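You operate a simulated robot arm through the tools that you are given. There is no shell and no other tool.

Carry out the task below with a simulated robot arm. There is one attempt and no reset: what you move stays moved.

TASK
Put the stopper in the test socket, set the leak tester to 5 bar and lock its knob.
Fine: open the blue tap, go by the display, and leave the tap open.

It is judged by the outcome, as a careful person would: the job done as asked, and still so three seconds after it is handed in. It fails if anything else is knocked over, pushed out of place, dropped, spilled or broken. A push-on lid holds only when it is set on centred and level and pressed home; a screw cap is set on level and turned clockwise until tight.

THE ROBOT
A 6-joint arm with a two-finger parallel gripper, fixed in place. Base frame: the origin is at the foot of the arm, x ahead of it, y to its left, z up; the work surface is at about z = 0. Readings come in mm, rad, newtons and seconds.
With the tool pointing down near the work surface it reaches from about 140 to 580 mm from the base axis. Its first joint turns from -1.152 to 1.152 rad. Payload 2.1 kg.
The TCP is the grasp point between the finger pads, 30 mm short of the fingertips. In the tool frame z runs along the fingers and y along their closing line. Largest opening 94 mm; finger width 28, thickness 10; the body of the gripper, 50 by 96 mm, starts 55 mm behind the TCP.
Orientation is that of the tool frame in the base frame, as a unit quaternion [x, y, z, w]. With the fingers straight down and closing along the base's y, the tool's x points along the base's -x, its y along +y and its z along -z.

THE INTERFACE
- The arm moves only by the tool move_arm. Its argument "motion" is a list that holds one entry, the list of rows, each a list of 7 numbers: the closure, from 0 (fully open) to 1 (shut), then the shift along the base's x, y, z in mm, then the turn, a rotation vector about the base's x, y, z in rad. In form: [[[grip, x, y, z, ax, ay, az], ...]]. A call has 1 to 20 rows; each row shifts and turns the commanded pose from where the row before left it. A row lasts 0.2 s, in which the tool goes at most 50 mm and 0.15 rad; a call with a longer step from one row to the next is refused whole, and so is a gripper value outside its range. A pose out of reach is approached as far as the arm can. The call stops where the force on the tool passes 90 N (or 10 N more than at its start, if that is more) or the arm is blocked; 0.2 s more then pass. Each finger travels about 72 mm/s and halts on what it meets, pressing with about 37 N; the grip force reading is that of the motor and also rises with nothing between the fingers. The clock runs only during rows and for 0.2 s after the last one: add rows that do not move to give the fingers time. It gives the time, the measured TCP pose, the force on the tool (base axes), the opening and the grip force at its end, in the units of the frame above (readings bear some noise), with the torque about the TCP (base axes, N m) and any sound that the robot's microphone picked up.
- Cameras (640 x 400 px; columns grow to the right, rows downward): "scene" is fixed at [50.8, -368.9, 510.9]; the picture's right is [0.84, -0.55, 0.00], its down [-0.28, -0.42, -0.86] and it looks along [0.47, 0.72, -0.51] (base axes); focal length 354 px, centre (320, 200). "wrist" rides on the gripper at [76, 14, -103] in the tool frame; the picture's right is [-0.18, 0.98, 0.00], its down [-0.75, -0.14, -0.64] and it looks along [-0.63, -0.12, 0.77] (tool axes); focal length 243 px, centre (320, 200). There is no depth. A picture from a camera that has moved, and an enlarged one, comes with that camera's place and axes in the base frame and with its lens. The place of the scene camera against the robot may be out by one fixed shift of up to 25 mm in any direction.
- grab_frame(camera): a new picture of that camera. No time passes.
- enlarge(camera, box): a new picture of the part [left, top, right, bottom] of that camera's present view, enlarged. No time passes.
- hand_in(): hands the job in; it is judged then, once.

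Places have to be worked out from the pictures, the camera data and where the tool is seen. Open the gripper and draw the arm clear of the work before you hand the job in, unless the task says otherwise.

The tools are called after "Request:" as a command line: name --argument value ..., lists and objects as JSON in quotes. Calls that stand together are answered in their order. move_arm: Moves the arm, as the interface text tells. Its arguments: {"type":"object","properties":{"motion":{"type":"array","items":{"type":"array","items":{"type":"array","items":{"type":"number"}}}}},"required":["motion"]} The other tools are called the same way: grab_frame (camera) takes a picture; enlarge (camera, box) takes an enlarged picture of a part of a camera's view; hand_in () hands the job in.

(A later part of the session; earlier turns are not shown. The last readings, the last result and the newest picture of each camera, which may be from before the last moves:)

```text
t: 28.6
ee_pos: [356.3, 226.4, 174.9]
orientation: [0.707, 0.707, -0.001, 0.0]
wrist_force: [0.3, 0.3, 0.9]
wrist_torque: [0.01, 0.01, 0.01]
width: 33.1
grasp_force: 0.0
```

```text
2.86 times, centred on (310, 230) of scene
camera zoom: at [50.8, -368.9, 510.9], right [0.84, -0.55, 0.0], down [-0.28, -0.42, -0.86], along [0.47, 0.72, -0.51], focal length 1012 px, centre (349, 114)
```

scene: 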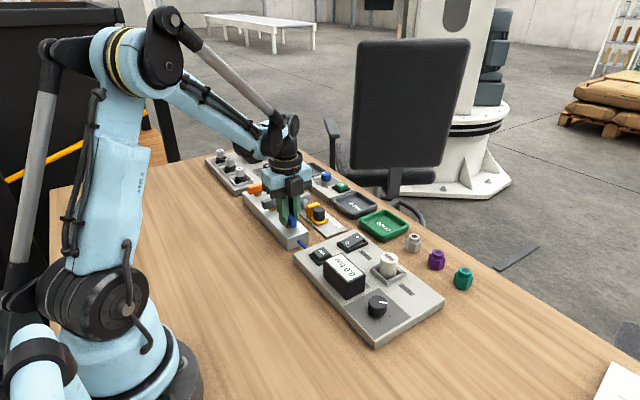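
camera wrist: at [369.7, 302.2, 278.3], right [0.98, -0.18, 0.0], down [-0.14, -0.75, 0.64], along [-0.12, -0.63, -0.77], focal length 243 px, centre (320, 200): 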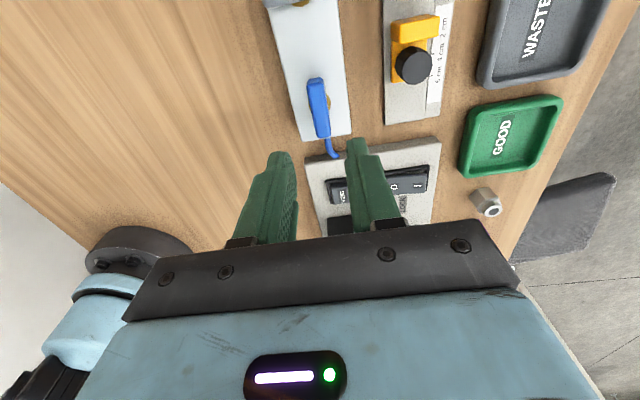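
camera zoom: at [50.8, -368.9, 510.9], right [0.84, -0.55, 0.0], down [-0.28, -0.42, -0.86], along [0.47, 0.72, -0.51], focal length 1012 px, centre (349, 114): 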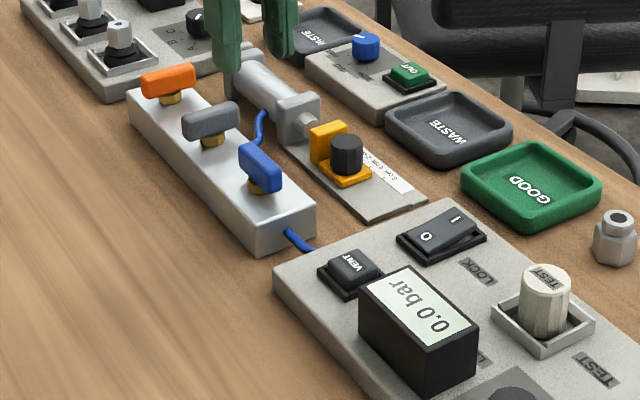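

The blue tap now lies along the block (open), and the display still reads 0.0 bar with the knob at minimum. I move above the knob at about (361, -67), turning the wrist back to straight.

Request:
move_arm --motion '[[[0.6, 0, -26, 0, 0, 0, 0.143], [0.5, 0, -27, 0, 0, 0, 0.143], [0.45, 0, -27, 0, 0, 0, 0.143], [0.42, 0, -27, 0, 0, 0, 0.143], [0.42, 0, -27, 0, 0, 0, 0.143], [0.42, 0, -27, 0, 0, 0, 0.143], [0.42, 0, -27, 0, 0, 0, 0.143], [0.42, 1, -27, 0, 0, 0, 0.143], [0.42, 1, -26, 0, 0, 0, 0.143], [0.42, 1, -26, 0, 0, 0, 0.143], [0.42, 1, -26, 0, 0, 0, 0.141], [0.42, 0, 0, 0, 0, 0, 0]]]'

Request:
grab_frame --camera "wrist"

Request:
enlarge --camera "wrist" --box '[240, 50, 400, 150]'

Request:
enlarge --camera "scene" --box '[290, 230, 450, 350]'

```text
t: 31.2
ee_pos: [358.8, -68.8, 174.5]
orientation: [-0.001, 1.0, 0.0, 0.001]
wrist_force: [-1.0, -0.5, 0.1]
wrist_torque: [0.02, 0.0, 0.01]
width: 54.8
grasp_force: 0.0
```

```text
taken
camera wrist: at [283.2, -55.0, 278.0], right [0.18, 0.98, 0.0], down [0.75, -0.14, 0.64], along [0.63, -0.12, -0.77], focal length 243 px, centre (320, 200)
```

wrist: 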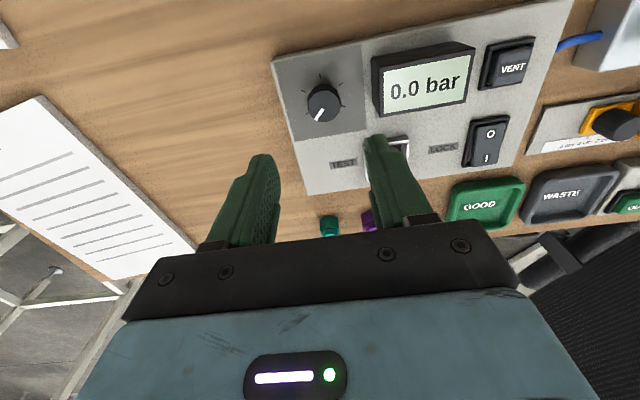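

```text
4.00 times, centred on (320, 100) of wrist
camera zoom: at [283.2, -55.0, 278.0], right [0.18, 0.98, 0.0], down [0.75, -0.14, 0.64], along [0.63, -0.12, -0.77], focal length 970 px, centre (320, 600)
```

zoom: 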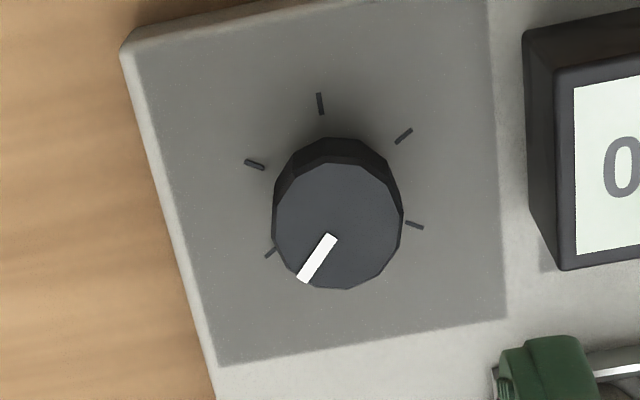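

```text
3.33 times, centred on (370, 290) of scene
camera zoom: at [50.8, -368.9, 510.9], right [0.84, -0.55, 0.0], down [-0.28, -0.42, -0.86], along [0.47, 0.72, -0.51], focal length 1181 px, centre (153, -100)
```

zoom: 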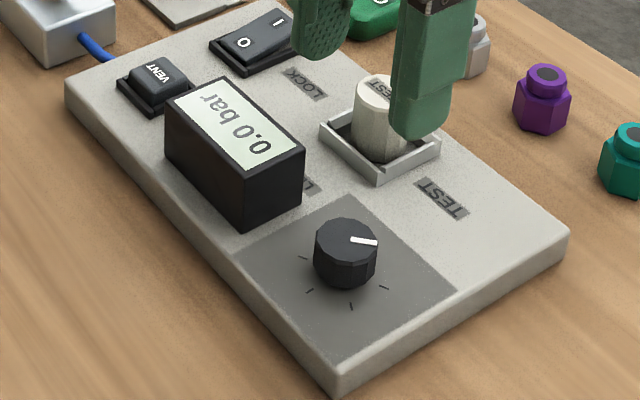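

The knob triangulates to (363.5, -66) with its top at z≈40, diameter about 30 mm, pointer at the 7:30 minimum. I pre-turn the gripper counter-clockwise by 1.2 rad so I can then wind clockwise, and come down above the knob.

Request:
move_arm --motion '[[[0.5, 1, 1, 0, 0, 0, 0.15], [0.55, 1, 1, 0, 0, 0, 0.15], [0.55, 1, 0.8, 0, 0, 0, 0.15], [0.55, 1, 0, -10, 0, 0, 0.15], [0.55, 0.7, 0, -20, 0, 0, 0.15], [0.55, 0, 0, -20, 0, 0, 0.15], [0.55, 0, 0, -15, 0, 0, 0.15], [0.55, 0, 0, -5, 0, 0, 0.15], [0.55, 0, 0, 0, 0, 0, 0]]]'

Request:
grab_frame --camera "wrist"

Request:
enlarge --camera "scene" --box '[290, 210, 450, 330]'

```text
t: 33.2
ee_pos: [365.1, -67.3, 103.8]
orientation: [-0.565, 0.825, 0.001, 0.0]
wrist_force: [-0.1, 0.2, -0.8]
wrist_torque: [-0.02, -0.01, 0.0]
width: 42.4
grasp_force: 0.1
```

```text
taken
camera wrist: at [323.5, -132.8, 206.8], right [-0.85, 0.53, 0.0], down [0.4, 0.65, 0.64], along [0.34, 0.55, -0.77], focal length 243 px, centre (320, 200)
```

wrist: 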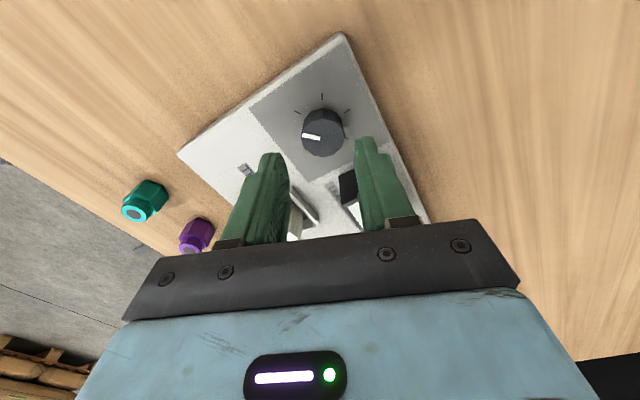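

```text
3.33 times, centred on (370, 270) of scene
camera zoom: at [50.8, -368.9, 510.9], right [0.84, -0.55, 0.0], down [-0.28, -0.42, -0.86], along [0.47, 0.72, -0.51], focal length 1181 px, centre (153, -33)
```

zoom: 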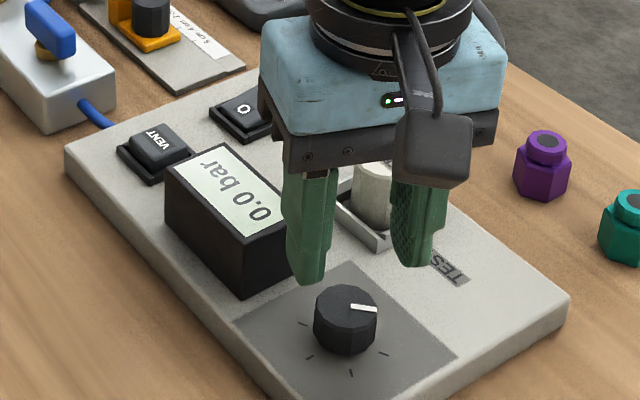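

The knob top is seen at about (364, -65), so I shift +2 mm in y, descend to TCP z≈55 (fingertips about 5 mm above the panel), and close on the knob.

Request:
move_arm --motion '[[[0.55, -0.8, 2, -15, 0, 0, 0], [0.55, 0, 0, -15, 0, 0, 0], [0.55, 0, 0, -12, 0, 0, 0], [0.55, 0, 0, -6, 0, 0, 0], [0.55, 0, 0, 0, 0, 0, 0], [0.7, 0, 0, 0, 0, 0, 0], [0.75, 0, 0, 0, 0, 0, 0], [0.75, 0, 0, 0, 0, 0, 0]]]'

Request:
enlarge --camera "scene" --box '[290, 210, 450, 330]'

```text
t: 35.0
ee_pos: [362.5, -62.4, 56.8]
orientation: [-0.564, 0.825, 0.0, 0.001]
wrist_force: [7.5, -1.8, -13.1]
wrist_torque: [-0.17, -0.06, 0.0]
width: 31.4
grasp_force: 45.4
```

```text
3.33 times, centred on (370, 270) of scene
camera zoom: at [50.9, -368.9, 510.9], right [0.84, -0.55, 0.0], down [-0.28, -0.42, -0.86], along [0.47, 0.72, -0.51], focal length 1181 px, centre (153, -33)
```

zoom: 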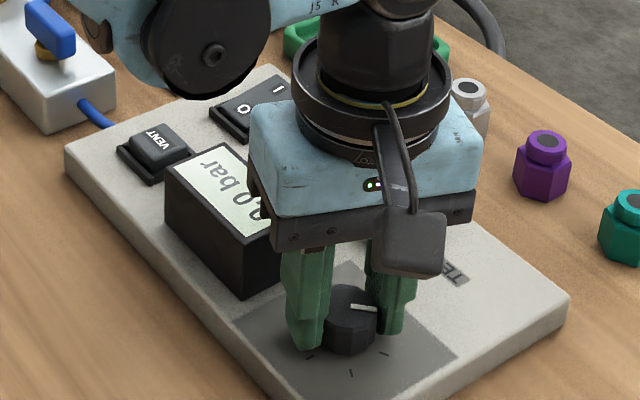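

Knob gripped (31.4 mm, 45 N). I start turning clockwise, 0.3 rad, and check torque and display.

Request:
move_arm --motion '[[[0.75, 0, 0, 0, 0, 0, -0.1], [0.75, 0, 0, 0, 0, 0, -0.1], [0.75, 0, 0, 0, 0, 0, -0.1], [0.75, 0, 0, 0, 0, 0, 0]]]'

Request:
enlarge --camera "scene" --box '[290, 210, 450, 330]'

Request:
grab_frame --camera "wrist"

```text
t: 36.0
ee_pos: [364.0, -63.7, 55.4]
orientation: [-0.434, 0.901, 0.0, 0.002]
wrist_force: [22.3, 1.8, -10.3]
wrist_torque: [-0.35, 0.35, 0.01]
width: 31.0
grasp_force: 44.5
```

```text
3.33 times, centred on (370, 270) of scene
camera zoom: at [50.9, -368.9, 510.9], right [0.84, -0.55, 0.0], down [-0.28, -0.42, -0.86], along [0.47, 0.72, -0.51], focal length 1181 px, centre (153, -33)
```

zoom: 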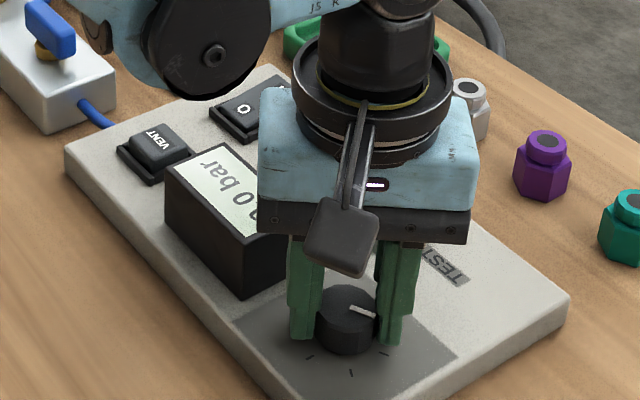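

```text
taken
camera wrist: at [304.6, -114.8, 158.9], right [-0.65, 0.76, 0.0], down [0.58, 0.5, 0.65], along [0.49, 0.42, -0.76], focal length 243 px, centre (320, 200)
```

wrist: 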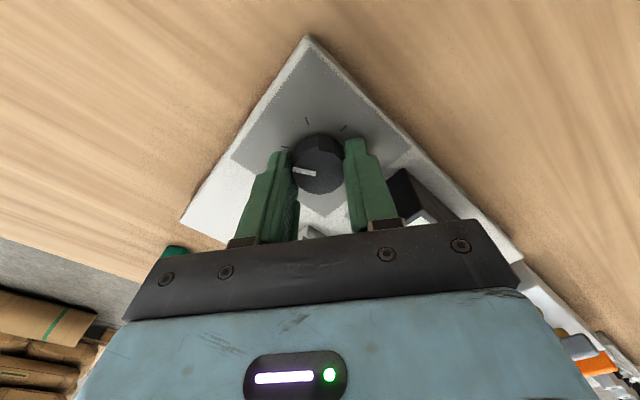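

The knob follows with almost no torque. I relieve a 22 N side load by shifting +1 mm in x and keep turning.

Request:
move_arm --motion '[[[0.75, 1, 0, 0, 0, 0, 0], [0.75, 0, 0, 0, 0, 0, -0.1], [0.75, 0, 0, 0, 0, 0, -0.1], [0.75, 0, 0, 0, 0, 0, -0.1], [0.75, 0, 0, 0, 0, 0, 0]]]'

Request:
enlarge --camera "scene" --box '[310, 230, 390, 290]'

Request:
grab_frame --camera "wrist"

```text
t: 37.2
ee_pos: [364.0, -63.9, 56.0]
orientation: [-0.295, 0.956, -0.001, 0.0]
wrist_force: [11.4, -7.6, -34.9]
wrist_torque: [0.26, -0.45, -0.01]
width: 31.2
grasp_force: 44.7
```

```text
6.67 times, centred on (350, 260) of scene
camera zoom: at [51.0, -369.0, 510.9], right [0.84, -0.55, 0.0], down [-0.28, -0.42, -0.86], along [0.47, 0.72, -0.51], focal length 2361 px, centre (120, -200)
```

zoom: 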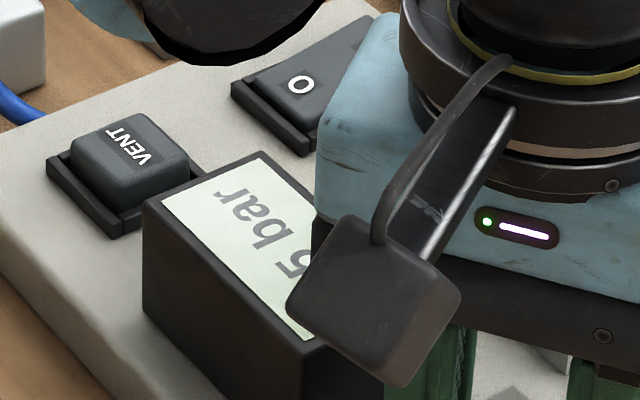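

```text
taken
camera wrist: at [292.9, -95.3, 159.3], right [-0.4, 0.92, 0.0], down [0.7, 0.31, 0.64], along [0.59, 0.26, -0.77], focal length 243 px, centre (320, 200)
```

wrist: 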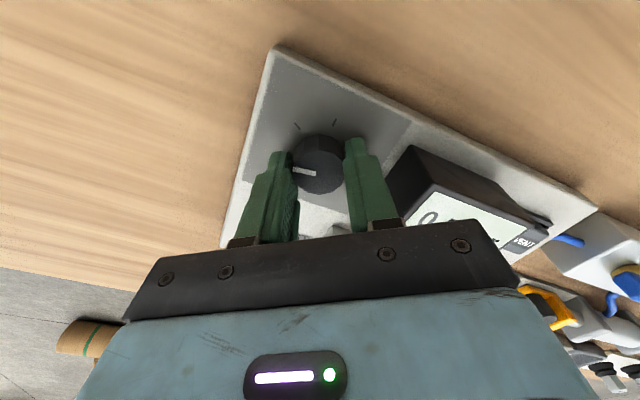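

The display has started to rise (it reads about 0.5 bar). There is a 35 N vertical load from the grip, so I lower by 0.7 mm and continue turning.

Request:
move_arm --motion '[[[0.75, 0, 0, -1, 0, 0, 0], [0.75, 0, 0, 0, 0, 0, -0.1], [0.75, 0, 0, 0, 0, 0, -0.1], [0.75, 0, 0, 0, 0, 0, -0.1], [0.75, 0, 0, 0, 0, 0, -0.1], [0.75, 0, 0, 0, 0, 0, -0.1], [0.75, 0, 0, 0, 0, 0, 0]]]'

Request:
enlarge --camera "scene" --box '[310, 230, 390, 290]'

Request:
grab_frame --camera "wrist"

```text
t: 38.8
ee_pos: [363.5, -63.7, 54.9]
orientation: [-0.049, 0.999, -0.003, 0.001]
wrist_force: [10.0, -22.8, 30.1]
wrist_torque: [-0.23, -0.24, -0.01]
width: 30.5
grasp_force: 44.8
```

```text
6.67 times, centred on (350, 260) of scene
camera zoom: at [50.7, -368.9, 511.0], right [0.84, -0.55, 0.0], down [-0.28, -0.42, -0.86], along [0.47, 0.72, -0.51], focal length 2361 px, centre (120, -200)
```

zoom: 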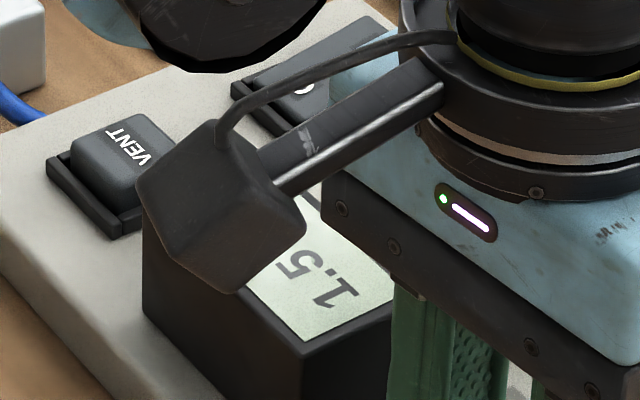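

```text
taken
camera wrist: at [286.0, -58.0, 158.2], right [0.09, 1.0, 0.0], down [0.76, -0.06, 0.64], along [0.64, -0.06, -0.76], focal length 243 px, centre (320, 200)
```

wrist: 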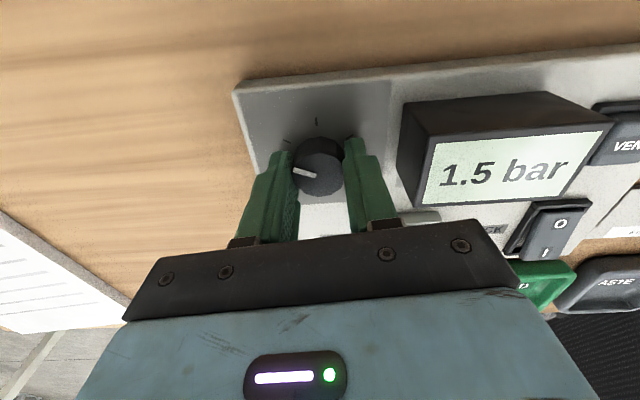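

The wrist view reads 1.5 bar at 1.1 rad of turn, roughly 2 bar per rad. I relieve the side load (-1 mm in y) and continue clockwise 0.8 rad.

Request:
move_arm --motion '[[[0.75, 0, -1, 0.5, 0, 0, 0], [0.75, 0, 0, 0, 0, 0, -0.1], [0.75, 0, 0, 0, 0, 0, -0.1], [0.75, 0, 0, 0, 0, 0, -0.1], [0.75, 0, 0, 0, 0, 0, -0.1], [0.75, 0, 0, 0, 0, 0, -0.1], [0.75, 0, 0, 0, 0, 0, -0.1], [0.75, 0, 0, 0, 0, 0, -0.1], [0.75, 0, 0, 0, 0, 0, -0.1], [0.75, 0, 0, 0, 0, 0, 0]]]'

Request:
grab_frame --camera "wrist"

Request:
enlarge --camera "scene" --box '[310, 230, 390, 290]'

```text
t: 41.0
ee_pos: [363.6, -66.5, 54.5]
orientation: [0.343, 0.939, -0.003, 0.0]
wrist_force: [-8.4, -21.5, -10.7]
wrist_torque: [0.14, 0.04, 0.03]
width: 30.8
grasp_force: 45.2
```

```text
taken
camera wrist: at [314.4, -5.3, 158.3], right [0.78, 0.63, 0.0], down [0.48, -0.59, 0.64], along [0.4, -0.5, -0.76], focal length 243 px, centre (320, 200)
```

wrist: 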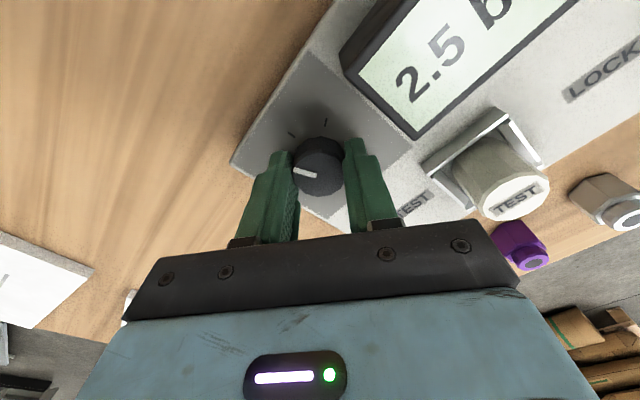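

```text
6.67 times, centred on (350, 260) of scene
camera zoom: at [50.9, -368.9, 510.9], right [0.84, -0.55, 0.0], down [-0.28, -0.42, -0.86], along [0.47, 0.72, -0.51], focal length 2361 px, centre (120, -200)
```

zoom: 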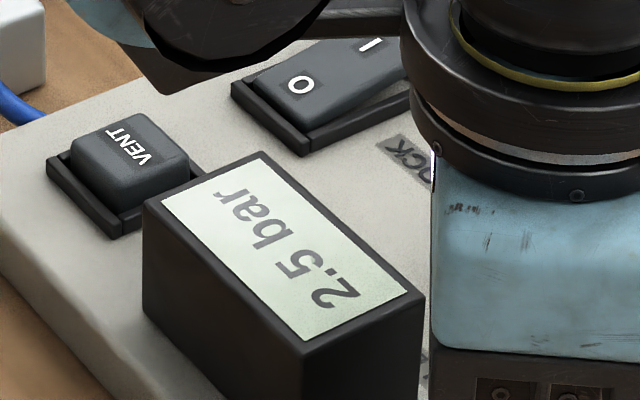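

2.5 bar now. Before going on I check that the reading is settled by waiting a little with no motion.

Request:
move_arm --motion '[[[0.75, 0, -0.7, 0, 0, 0, 0], [0.75, 0, 0, 0, 0, 0, 0], [0.75, 0, 0, 0, 0, 0, 0], [0.75, 0, 0, 0, 0, 0, 0]]]'

Request:
enlarge --camera "scene" --box '[310, 230, 390, 290]'

```text
t: 42.0
ee_pos: [363.6, -65.6, 54.7]
orientation: [0.343, 0.94, -0.003, 0.0]
wrist_force: [-24.5, -13.0, 22.3]
wrist_torque: [-0.72, -0.48, 0.0]
width: 30.6
grasp_force: 44.9
```

```text
6.67 times, centred on (350, 260) of scene
camera zoom: at [50.7, -368.9, 510.9], right [0.84, -0.55, 0.0], down [-0.28, -0.42, -0.86], along [0.47, 0.72, -0.51], focal length 2361 px, centre (120, -200)
```

zoom: 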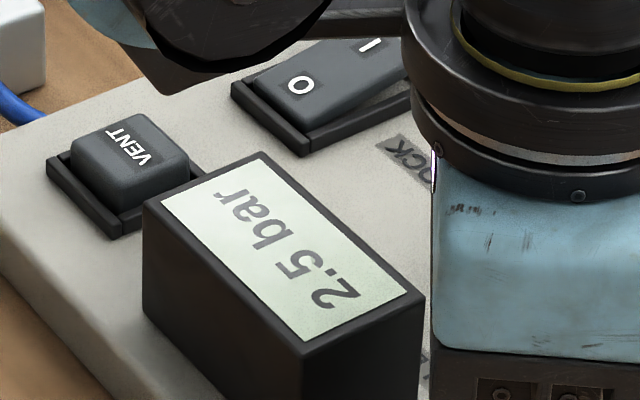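

The reading holds at 2.5 bar. I continue in 0.2 rad portions, reading each time.

Request:
move_arm --motion '[[[0.75, -0.7, 0, 0, 0, 0, 0], [0.75, 0, 0, 0, 0, 0, -0.1], [0.75, 0, 0, 0, 0, 0, -0.1], [0.75, 0, 0, 0, 0, 0, 0]]]'

Request:
enlarge --camera "scene" --box '[310, 230, 390, 290]'

```text
t: 43.0
ee_pos: [362.9, -64.5, 55.8]
orientation: [0.436, 0.9, -0.003, 0.002]
wrist_force: [-8.9, -25.3, -13.8]
wrist_torque: [0.66, 0.47, 0.01]
width: 30.6
grasp_force: 44.6
```

```text
6.67 times, centred on (350, 260) of scene
camera zoom: at [50.9, -368.9, 510.9], right [0.84, -0.55, 0.0], down [-0.28, -0.42, -0.86], along [0.47, 0.72, -0.51], focal length 2361 px, centre (120, -200)
```

zoom: 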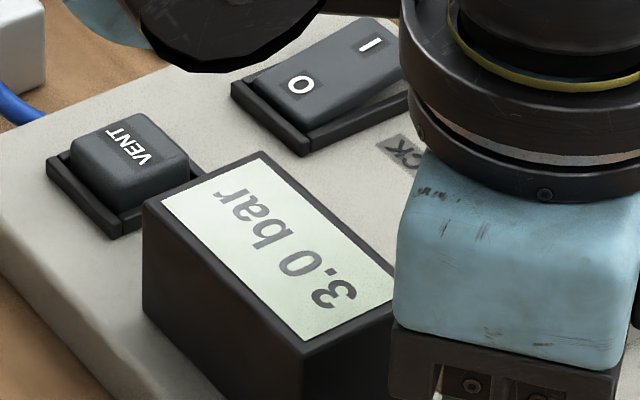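

3.0 bar; the display seems to move in 0.5 bar steps, about 0.3 rad each. I continue in smaller portions to learn the step size.

Request:
move_arm --motion '[[[0.75, 0, -0.5, 0, 0, 0, 0], [0.75, 0, 0, 0, 0, 0, -0.1], [0.75, 0, 0, 0, 0, 0, 0]]]'

Request:
enlarge --camera "scene" --box '[310, 230, 390, 290]'

Request:
enlarge --camera "wrist" --box '[240, 100, 400, 200]'

```text
t: 43.8
ee_pos: [362.5, -66.2, 55.3]
orientation: [0.48, 0.877, -0.001, 0.001]
wrist_force: [-7.6, -14.5, -36.2]
wrist_torque: [-0.53, -0.35, 0.02]
width: 30.7
grasp_force: 45.2
```

```text
6.67 times, centred on (350, 260) of scene
camera zoom: at [51.0, -368.9, 510.9], right [0.84, -0.55, 0.0], down [-0.28, -0.42, -0.86], along [0.47, 0.72, -0.51], focal length 2361 px, centre (120, -200)
```

zoom: 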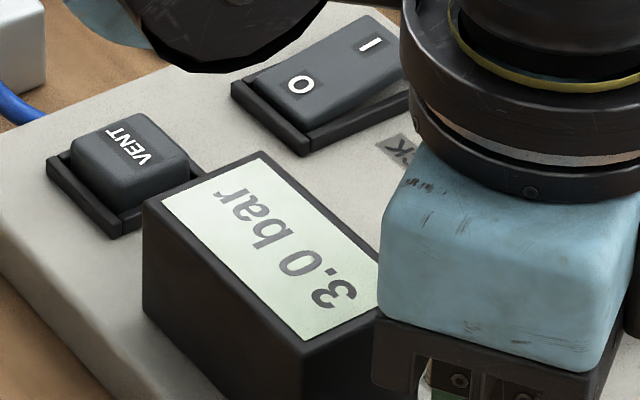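

```text
4.00 times, centred on (320, 150) of wrist
camera zoom: at [333.8, 6.1, 158.3], right [0.93, 0.37, 0.0], down [0.29, -0.71, 0.65], along [0.24, -0.6, -0.76], focal length 970 px, centre (320, 400)
```

zoom: 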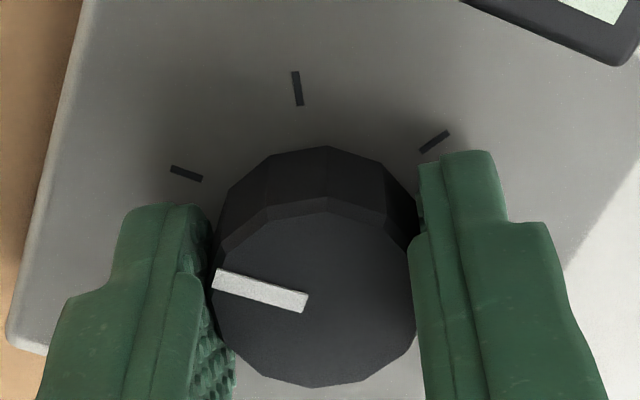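

3.0 bar still, pointer now nearly straight up. Extrapolating, 5.0 bar is some 1.2 rad further, so I turn another 0.5 rad, then plan a regrasp.

Request:
move_arm --motion '[[[0.75, -0.3, -0.3, -0.7, 0, 0, 0], [0.75, 0, 0, 0, 0, 0, -0.1], [0.75, 0, 0, 0, 0, 0, -0.1], [0.75, 0, 0, 0, 0, 0, -0.1], [0.75, 0, 0, 0, 0, 0, -0.1], [0.75, 0, 0, 0, 0, 0, -0.1], [0.75, 0, 0, 0, 0, 0, 0]]]'

Request:
enlarge --camera "scene" --box '[310, 230, 390, 290]'

Request:
enlarge --camera "wrist" --box '[240, 100, 400, 200]'

```text
t: 45.4
ee_pos: [363.1, -67.3, 54.2]
orientation: [0.683, 0.731, -0.002, 0.0]
wrist_force: [-17.2, -8.0, 39.4]
wrist_torque: [-0.12, 0.3, -0.01]
width: 30.9
grasp_force: 45.3
```

```text
6.67 times, centred on (350, 260) of scene
camera zoom: at [50.7, -368.9, 511.0], right [0.84, -0.55, 0.0], down [-0.28, -0.42, -0.86], along [0.47, 0.72, -0.51], focal length 2361 px, centre (120, -200)
```

zoom: 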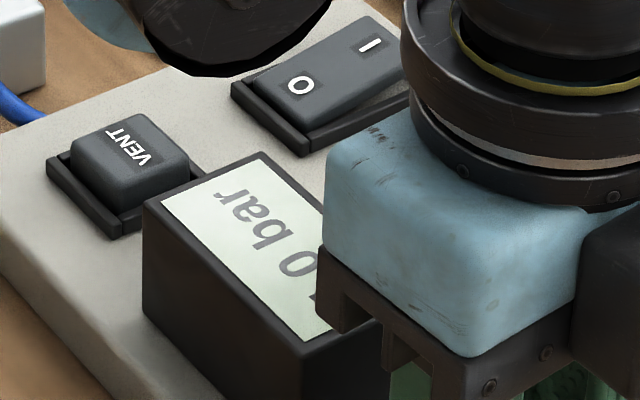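

```text
4.00 times, centred on (320, 150) of wrist
camera zoom: at [371.8, 10.9, 158.2], right [0.99, -0.12, 0.0], down [-0.09, -0.76, 0.64], along [-0.08, -0.64, -0.77], focal length 970 px, centre (320, 400)
```

zoom: 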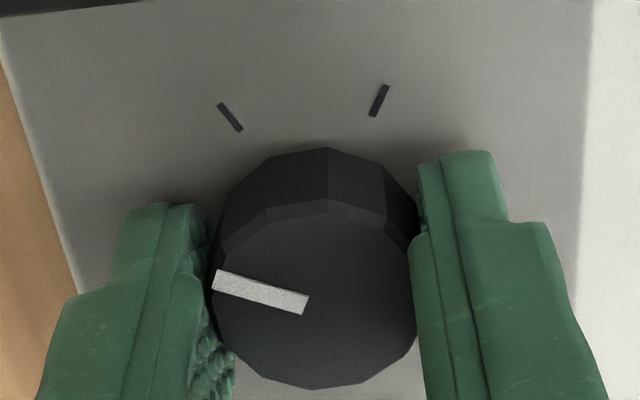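

The reading ends in ".0" (likely 4.0). I open the fingers around the knob, turn the wrist back 1.4 rad without lifting, and read the display.

Request:
move_arm --motion '[[[0.65, 0, 0, 0.7, 0, 0, 0], [0.55, 0, 0, 0, 0, 0, 0], [0.55, 0, 0, 0, 0, 0, 0], [0.55, 0, 0, 0, 0, 0, 0.14], [0.55, 0, 0, 0, 0, 0, 0.14], [0.55, 0, 0, 0, 0, 0, 0.14], [0.55, 0, 0, 0, 0, 0, 0.14], [0.55, 0, 0, 0, 0, 0, 0.14], [0.55, 0, 0, 0, 0, 0, 0.14], [0.55, 0, 0, 0, 0, 0, 0.14], [0.55, 0, 0, 0, 0, 0, 0.14], [0.55, 0, 0, 0, 0, 0, 0.14], [0.55, 0, 0, 0, 0, 0, 0.14], [0.55, 0, 0, 0, 0, 0, 0]]]'

Request:
grab_frame --camera "wrist"

Request:
enlarge --camera "wrist" --box '[240, 100, 400, 200]'

```text
t: 48.4
ee_pos: [361.8, -66.7, 55.9]
orientation: [0.049, 0.999, 0.0, 0.002]
wrist_force: [0.2, -0.5, -0.6]
wrist_torque: [-0.01, 0.01, -0.03]
width: 42.2
grasp_force: 0.1
```

```text
taken
camera wrist: at [287.6, -44.6, 159.0], right [0.28, 0.96, 0.0], down [0.74, -0.22, 0.64], along [0.62, -0.18, -0.77], focal length 243 px, centre (320, 200)
```

wrist: 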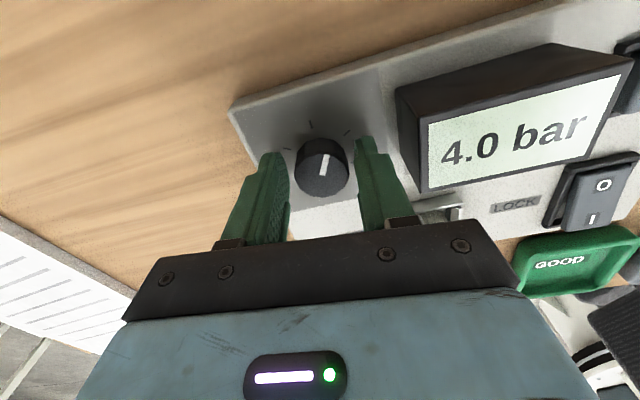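

```text
4.00 times, centred on (320, 150) of wrist
camera zoom: at [287.6, -44.6, 159.0], right [0.28, 0.96, 0.0], down [0.74, -0.22, 0.64], along [0.62, -0.18, -0.77], focal length 970 px, centre (320, 400)
```

zoom: 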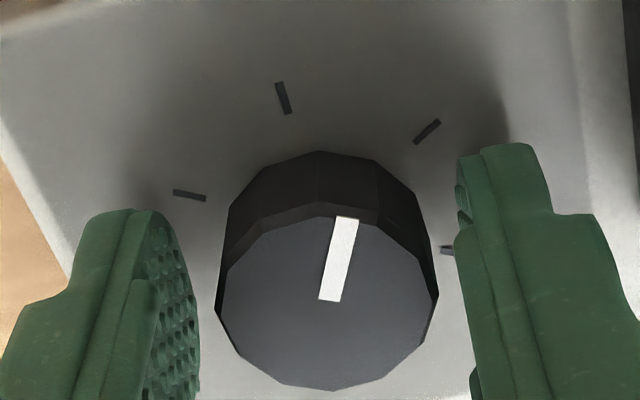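

4.0 bar, and it holds with the knob released. I regrip and turn 0.4 rad further clockwise.

Request:
move_arm --motion '[[[0.65, 0, 0, 0, 0, 0, 0], [0.75, 0, 0, 0, 0, 0, 0], [0.75, 0, 0, 0, 0, 0, 0], [0.75, 0, 0, 0, 0, 0, -0.1], [0.75, 0, 0, 0, 0, 0, -0.1], [0.75, 0, 0, 0, 0, 0, -0.1], [0.75, 0, 0, 0, 0, 0, 0]]]'

Request:
grab_frame --camera "wrist"

Request:
enlarge --camera "scene" --box '[310, 230, 390, 290]'

```text
t: 50.0
ee_pos: [361.8, -65.8, 55.8]
orientation: [0.199, 0.98, 0.002, 0.001]
wrist_force: [1.8, 18.2, -35.8]
wrist_torque: [-0.04, -0.21, 0.01]
width: 31.3
grasp_force: 45.4
```

```text
taken
camera wrist: at [297.5, -22.8, 159.2], right [0.55, 0.83, 0.0], down [0.64, -0.43, 0.64], along [0.54, -0.35, -0.77], focal length 243 px, centre (320, 200)
```

wrist: 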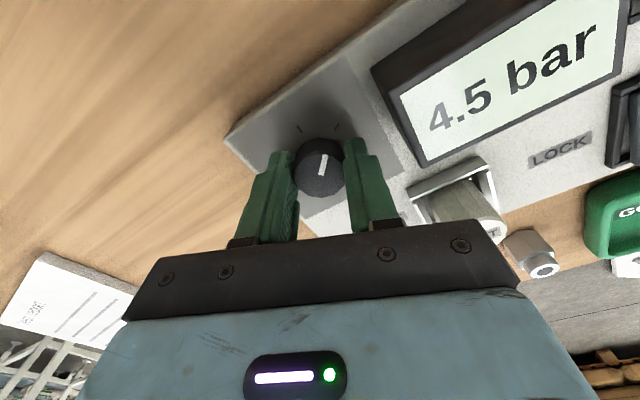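

```text
6.67 times, centred on (350, 260) of scene
camera zoom: at [51.0, -368.9, 510.9], right [0.84, -0.55, 0.0], down [-0.28, -0.42, -0.86], along [0.47, 0.72, -0.51], focal length 2361 px, centre (120, -200)
```

zoom: 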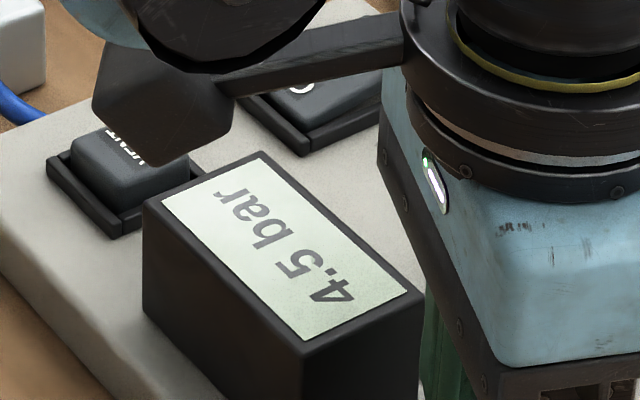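

4.5 bar. Now small steps of 0.1 rad (with a slight lowering to relieve the vertical load), reading each time.

Request:
move_arm --motion '[[[0.75, 0, 0.5, -0.7, 0, 0, 0], [0.75, 0, 0, 0, 0, 0, -0.1], [0.75, 0, 0, 0, 0, 0, 0]]]'

Request:
enlarge --camera "scene" --box '[310, 230, 390, 290]'

```text
t: 50.8
ee_pos: [361.7, -64.8, 56.0]
orientation: [0.248, 0.969, 0.001, -0.001]
wrist_force: [-10.7, 17.0, 31.8]
wrist_torque: [0.2, -0.18, 0.0]
width: 31.5
grasp_force: 45.1
```

```text
6.67 times, centred on (350, 260) of scene
camera zoom: at [50.7, -368.9, 510.9], right [0.84, -0.55, 0.0], down [-0.28, -0.42, -0.86], along [0.47, 0.72, -0.51], focal length 2361 px, centre (120, -200)
```

zoom: 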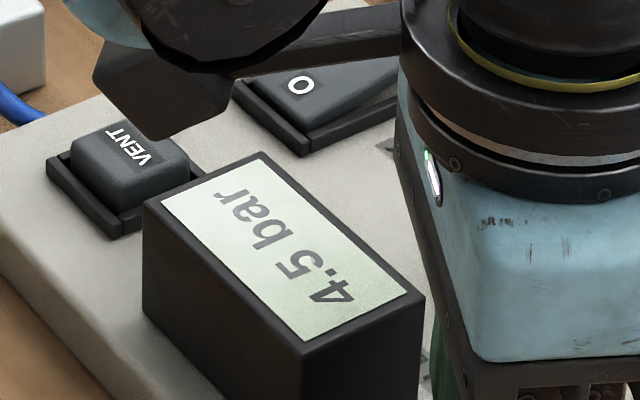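

Still 4.5 bar. Another 0.1 rad.

Request:
move_arm --motion '[[[0.75, 0, 0, 0.3, 0, 0, -0.1], [0.75, 0, 0, 0, 0, 0, 0]]]'

Request:
enlarge --camera "scene" --box '[310, 230, 390, 290]'

```text
t: 51.4
ee_pos: [362.5, -64.6, 56.1]
orientation: [0.297, 0.955, 0.001, 0.001]
wrist_force: [-11.7, 15.5, 31.5]
wrist_torque: [0.52, 0.31, -0.05]
width: 31.4
grasp_force: 45.2
```

```text
6.67 times, centred on (350, 260) of scene
camera zoom: at [50.7, -368.9, 510.9], right [0.84, -0.55, 0.0], down [-0.28, -0.42, -0.86], along [0.47, 0.72, -0.51], focal length 2361 px, centre (120, -200)
```

zoom: 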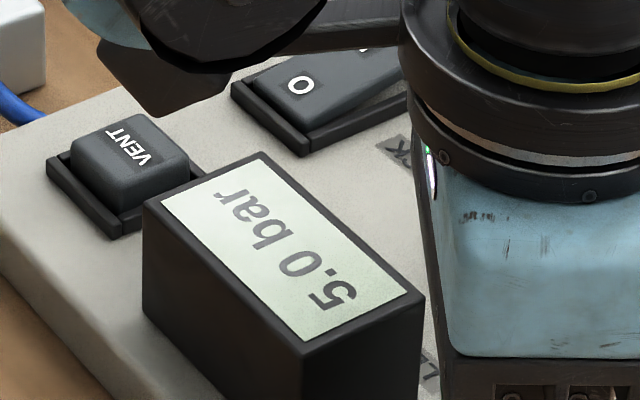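

5.0 bar now, just past the changeover. I turn a further 0.06 rad so it sits safely inside the 5.0 step.

Request:
move_arm --motion '[[[0.75, 0, 0, 0, 0, 0, -0.06], [0.75, 0, 0, 0, 0, 0, 0], [0.75, 0, 0, 0, 0, 0, 0]]]'

Request:
enlarge --camera "scene" --box '[310, 230, 390, 290]'

Request:
enlarge --camera "wrist" --box '[240, 100, 400, 200]'

```text
t: 52.2
ee_pos: [363.6, -65.0, 55.2]
orientation: [0.326, 0.946, 0.0, 0.001]
wrist_force: [-10.7, 13.4, 31.0]
wrist_torque: [0.47, 0.36, 0.01]
width: 31.3
grasp_force: 45.2
```

```text
6.67 times, centred on (350, 260) of scene
camera zoom: at [50.7, -368.9, 510.9], right [0.84, -0.55, 0.0], down [-0.28, -0.42, -0.86], along [0.47, 0.72, -0.51], focal length 2361 px, centre (120, -200)
```

zoom: 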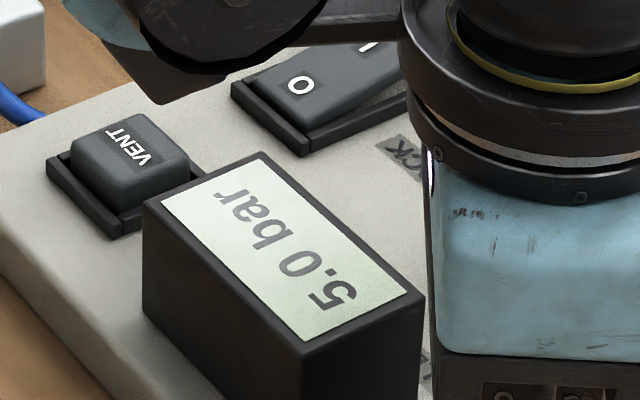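

```text
4.00 times, centred on (320, 150) of wrist
camera zoom: at [311.1, -7.5, 158.7], right [0.75, 0.66, 0.0], down [0.51, -0.57, 0.64], along [0.43, -0.48, -0.77], focal length 970 px, centre (320, 400)
```

zoom: 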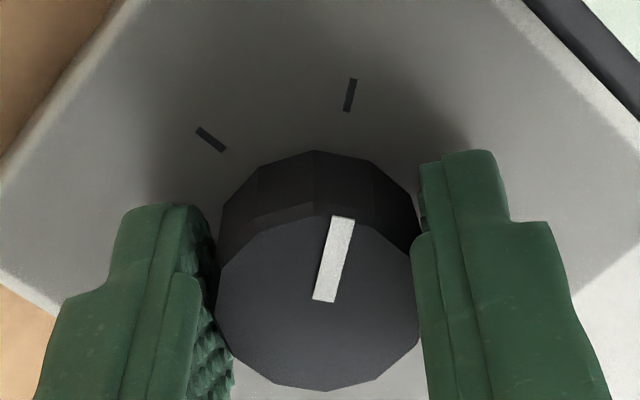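

Stable at 5.0 bar. I release the knob without twisting, lift clear and read again.

Request:
move_arm --motion '[[[0.68, 0, 0, 0, 0, 0, 0], [0.55, 0, 0, 0, 0, 0, 0], [0.55, 0, 0, 0, 0, 0, 0], [0.55, 0, 0, 20, 0, 0, 0], [0.55, 0, 0, 40, 0, 0, 0], [0.55, 0, 0, 40, 0, 0, 0], [0.55, 0, 0, 0, 0, 0, 0]]]'

Request:
enlarge --camera "scene" --box '[290, 210, 450, 330]'

Request:
grab_frame --camera "wrist"

```text
t: 53.8
ee_pos: [363.9, -65.7, 155.0]
orientation: [0.325, 0.946, 0.0, 0.0]
wrist_force: [-0.3, -0.4, 0.5]
wrist_torque: [0.05, -0.03, 0.02]
width: 42.3
grasp_force: 0.0
```

```text
3.33 times, centred on (370, 270) of scene
camera zoom: at [50.8, -368.9, 510.9], right [0.84, -0.55, 0.0], down [-0.28, -0.42, -0.86], along [0.47, 0.72, -0.51], focal length 1181 px, centre (153, -33)
```

zoom: 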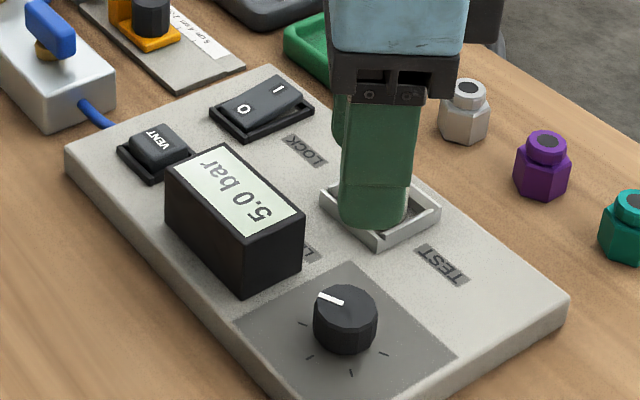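

```text
taken
camera wrist: at [312.1, -8.1, 258.3], right [0.75, 0.66, 0.0], down [0.51, -0.57, 0.64], along [0.43, -0.48, -0.77], focal length 243 px, centre (320, 200)
```

wrist: 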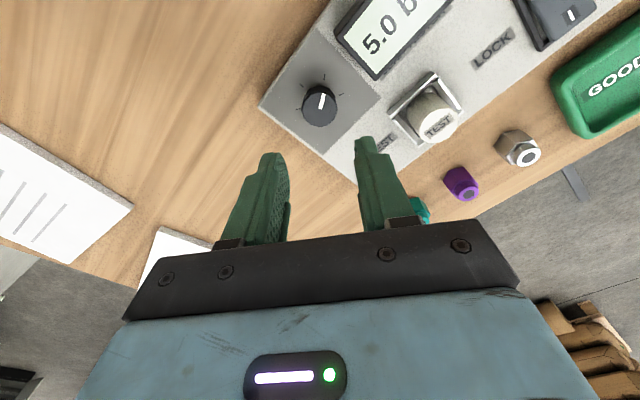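

The display stays at 5.0 bar with the knob free. Now the LOCK rocker: O side is down, I side raised, so I close the fingers, straighten the wrist and move nearby to view the rocker closely.

Request:
move_arm --motion '[[[0.6, 0, 20, 0, 0, 0, 0.13], [0.7, 5, 35, 0, 0, 0, 0.13], [0.8, 5, 35, 0, 0, 0, 0.13], [0.9, 5, 35, 0, 0, 0, 0.13], [1, 5, 34, 0, 0, 0, 0.14], [1, 0, 0, 0, 0, 0, 0], [1, 0, 0, 0, 0, 0, 0]]]'

Request:
grab_frame --camera "wrist"

Request:
enlarge --camera "wrist" --box '[250, 90, 410, 190]'

Request:
enlarge --camera "scene" --box '[310, 210, 420, 290]'

```text
t: 55.4
ee_pos: [383.3, 92.3, 155.4]
orientation: [0.001, 1.0, 0.0, 0.001]
wrist_force: [0.2, 0.4, -0.5]
wrist_torque: [-0.02, -0.02, 0.01]
width: 0.0
grasp_force: 32.9
```

```text
taken
camera wrist: at [306.8, 106.9, 259.9], right [0.18, 0.98, 0.0], down [0.75, -0.14, 0.64], along [0.63, -0.12, -0.77], focal length 243 px, centre (320, 200)
```

wrist: 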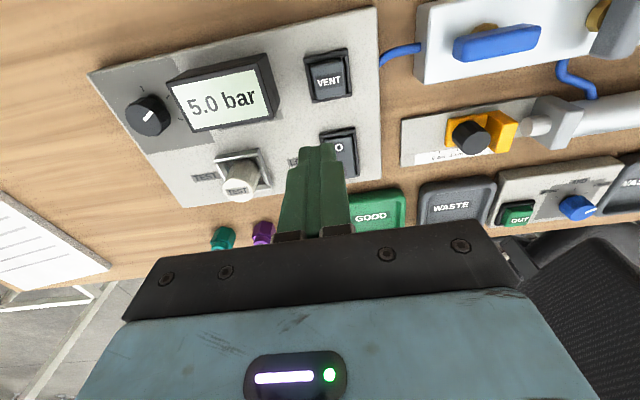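

```text
4.00 times, centred on (330, 140) of wrist
camera zoom: at [306.8, 106.9, 259.9], right [0.18, 0.98, 0.0], down [0.75, -0.14, 0.64], along [0.63, -0.12, -0.77], focal length 970 px, centre (280, 440)
```

zoom: 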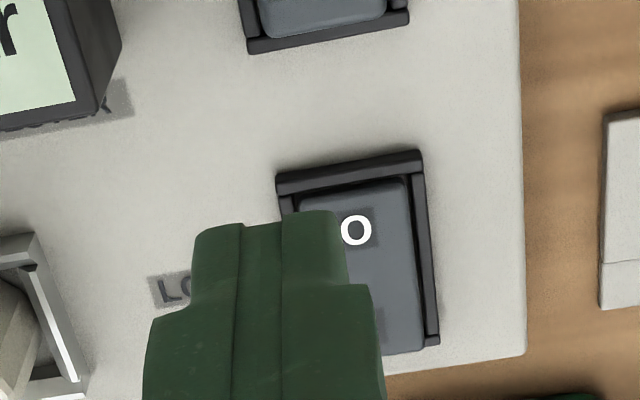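

```text
5.00 times, centred on (365, 250) of scene
camera zoom: at [50.8, -368.9, 510.9], right [0.84, -0.55, 0.0], down [-0.28, -0.42, -0.86], along [0.47, 0.72, -0.51], focal length 1771 px, centre (95, -50)
```

zoom: 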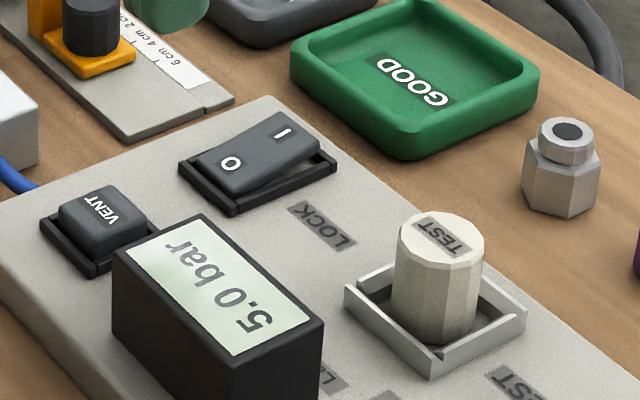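

The rocker frame spans x 411–470, y 86–122, so its pivot is about (440.5, 104.3) and the raised I end is near x≈457. I position the closed fingertips above (455, 104.3) and look before pressing.

Request:
move_arm --motion '[[[1, 36, 6, 0, 0, 0, 0], [1, 35.7, 6, 0, 0, 0, 0], [1, 0, 0, -30, 0, 0, 0], [1, 0, 0, -30, 0, 0, 0], [1, 0, 0, 0, 0, 0, 0]]]'

Request:
enlarge --camera "wrist" --box '[240, 80, 400, 180]'

Request:
enlarge --camera "scene" --box '[310, 210, 420, 290]'

```text
t: 56.6
ee_pos: [455.7, 107.5, 93.6]
orientation: [0.0, 1.0, 0.0, 0.001]
wrist_force: [0.1, -0.3, -0.8]
wrist_torque: [0.01, -0.02, -0.02]
width: 0.0
grasp_force: 32.9
```

```text
4.00 times, centred on (320, 130) of wrist
camera zoom: at [378.7, 121.4, 197.1], right [0.18, 0.98, 0.0], down [0.75, -0.14, 0.64], along [0.63, -0.12, -0.77], focal length 970 px, centre (320, 480)
```

zoom: 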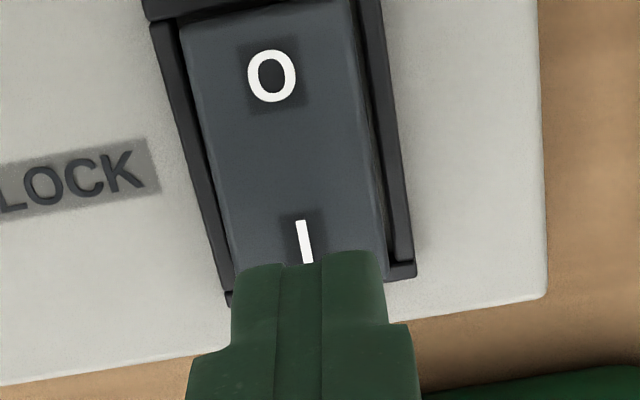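

```text
5.00 times, centred on (365, 250) of scene
camera zoom: at [50.8, -368.9, 510.9], right [0.84, -0.55, 0.0], down [-0.28, -0.42, -0.86], along [0.47, 0.72, -0.51], focal length 1771 px, centre (95, -50)
```

zoom: 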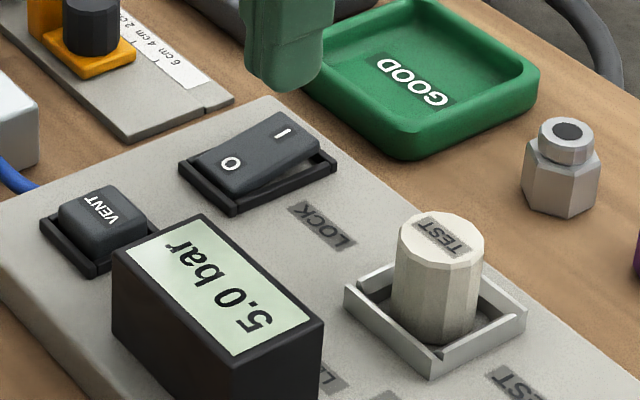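

The I mark is at about (453, 104.5); I shift 2.5 mm in -y, then come down and press in small steps.

Request:
move_arm --motion '[[[1, 0, -2.5, 0, 0, 0, 0], [1, 0, 0, -8, 0, 0, 0], [1, 0, 0, -7, 0, 0, 0], [1, 0, 0, -3, 0, 0, 0], [1, 0, 0, -2, 0, 0, 0], [1, 0, 0, 0, 0, 0, 0]]]'

Request:
enlarge --camera "scene" --box '[310, 210, 420, 290]'

```text
t: 58.0
ee_pos: [454.2, 103.5, 75.5]
orientation: [0.001, 1.0, -0.001, 0.001]
wrist_force: [0.3, 0.2, 0.0]
wrist_torque: [0.01, 0.0, 0.0]
width: 0.1
grasp_force: 32.4
```

```text
5.00 times, centred on (365, 250) of scene
camera zoom: at [50.8, -368.9, 510.9], right [0.84, -0.55, 0.0], down [-0.28, -0.42, -0.86], along [0.47, 0.72, -0.51], focal length 1771 px, centre (95, -50)
```

zoom: 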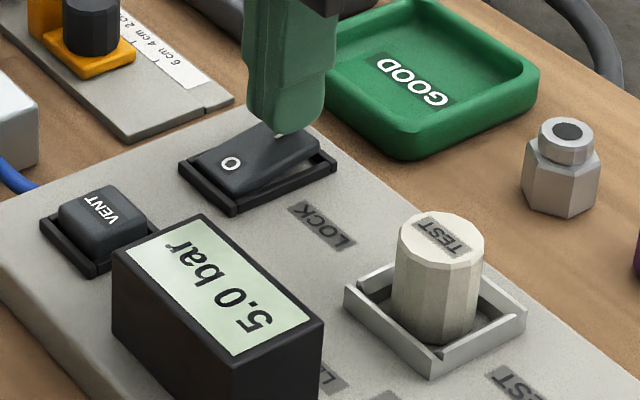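

The fingertips are just above the I end with no contact yet. I press down in 2 mm steps.

Request:
move_arm --motion '[[[1, 0, 0, -2, 0, 0, 0], [1, 0, 0, -2, 0, 0, 0], [1, 0, 0, -2, 0, 0, 0], [1, 0, 0, -2, 0, 0, 0], [1, 0, 0, 0, 0, 0, 0]]]'

Request:
enlarge --camera "scene" --box '[310, 210, 420, 290]'

```text
t: 59.2
ee_pos: [454.6, 104.0, 66.8]
orientation: [0.001, 1.0, 0.0, 0.0]
wrist_force: [1.3, -1.1, 1.7]
wrist_torque: [-0.05, -0.05, 0.02]
width: 0.0
grasp_force: 32.9
```

```text
5.00 times, centred on (365, 250) of scene
camera zoom: at [50.8, -368.9, 510.9], right [0.84, -0.55, 0.0], down [-0.28, -0.42, -0.86], along [0.47, 0.72, -0.51], focal length 1771 px, centre (95, -50)
```

zoom: 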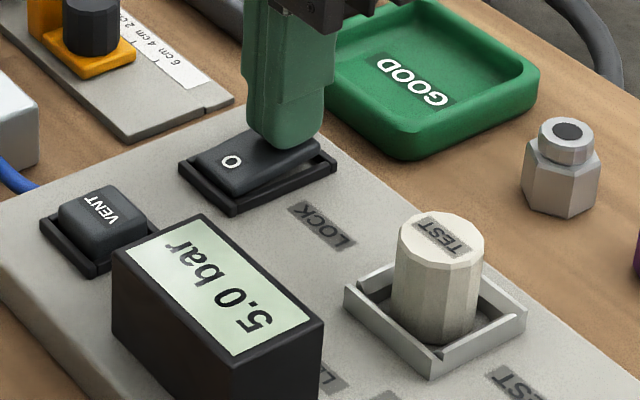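

The rocker is tipping with little resistance. I continue down until it bottoms.

Request:
move_arm --motion '[[[1, 0, 0, -2, 0, 0, 0], [1, 0, 0, -2, 0, 0, 0], [1, 0, 0, -2, 0, 0, 0], [1, 0, 0, 0, 0, 0, 0]]]'

Request:
enlarge --camera "scene" --box '[310, 210, 420, 290]'

```text
t: 60.1
ee_pos: [455.0, 104.0, 64.3]
orientation: [-0.001, 1.0, 0.0, -0.001]
wrist_force: [-0.1, 0.4, 15.2]
wrist_torque: [0.03, 0.18, 0.01]
width: 0.2
grasp_force: 33.6
stopped in row 4: the force on the tool passed its limit at 93 N (the readings are from after the stop); the commanded pose is now the measured one
```

```text
5.00 times, centred on (365, 250) of scene
camera zoom: at [50.8, -368.9, 510.9], right [0.84, -0.55, 0.0], down [-0.28, -0.42, -0.86], along [0.47, 0.72, -0.51], focal length 1771 px, centre (95, -50)
```

zoom: 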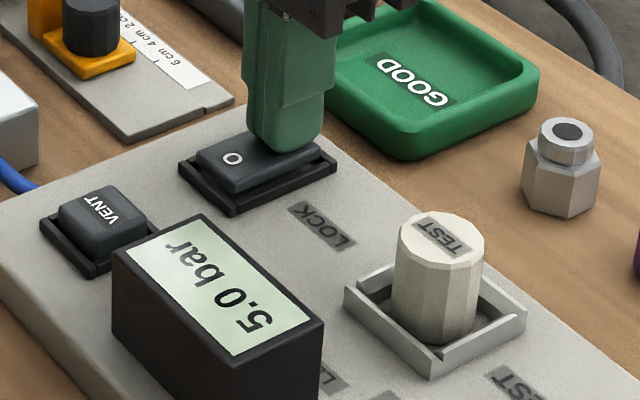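

The force limit was hit with the rocker about level: the flat 28 mm fingertip has reached the pivot line. I lift off and look at the rocker's state.

Request:
move_arm --motion '[[[1, 0, 0, 5, 0, 0, 0], [1, 0, 0, 20, 0, 0, 0], [1, -10, 0, 20, 0, 0, 0], [1, -20, 0, 0, 0, 0, 0], [1, 0, 0, 0, 0, 0, 0]]]'

Request:
enlarge --camera "scene" --box '[310, 210, 420, 290]'

Request:
enlarge --camera "wrist" --box '[240, 60, 400, 160]'

```text
t: 61.3
ee_pos: [425.2, 104.2, 109.5]
orientation: [0.0, 1.0, 0.0, -0.001]
wrist_force: [-0.5, -0.2, 0.8]
wrist_torque: [0.02, -0.01, -0.01]
width: 0.0
grasp_force: 33.2
```

```text
5.00 times, centred on (365, 250) of scene
camera zoom: at [50.8, -368.9, 510.9], right [0.84, -0.55, 0.0], down [-0.28, -0.42, -0.86], along [0.47, 0.72, -0.51], focal length 1771 px, centre (95, -50)
```

zoom: 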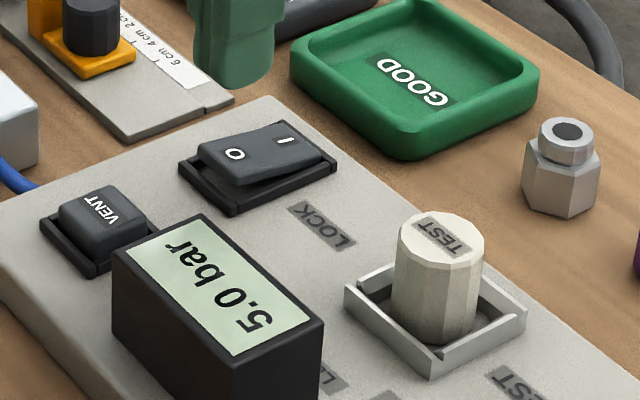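

```text
4.00 times, centred on (320, 110) of wrist
camera zoom: at [349.3, 117.7, 212.4], right [0.18, 0.98, 0.0], down [0.75, -0.14, 0.64], along [0.63, -0.12, -0.77], focal length 970 px, centre (320, 560)
```

zoom: 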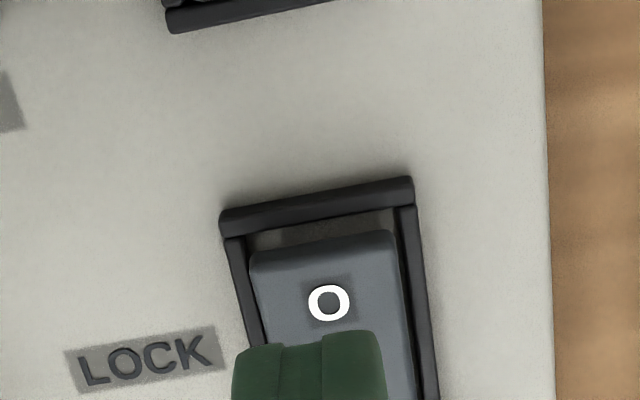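

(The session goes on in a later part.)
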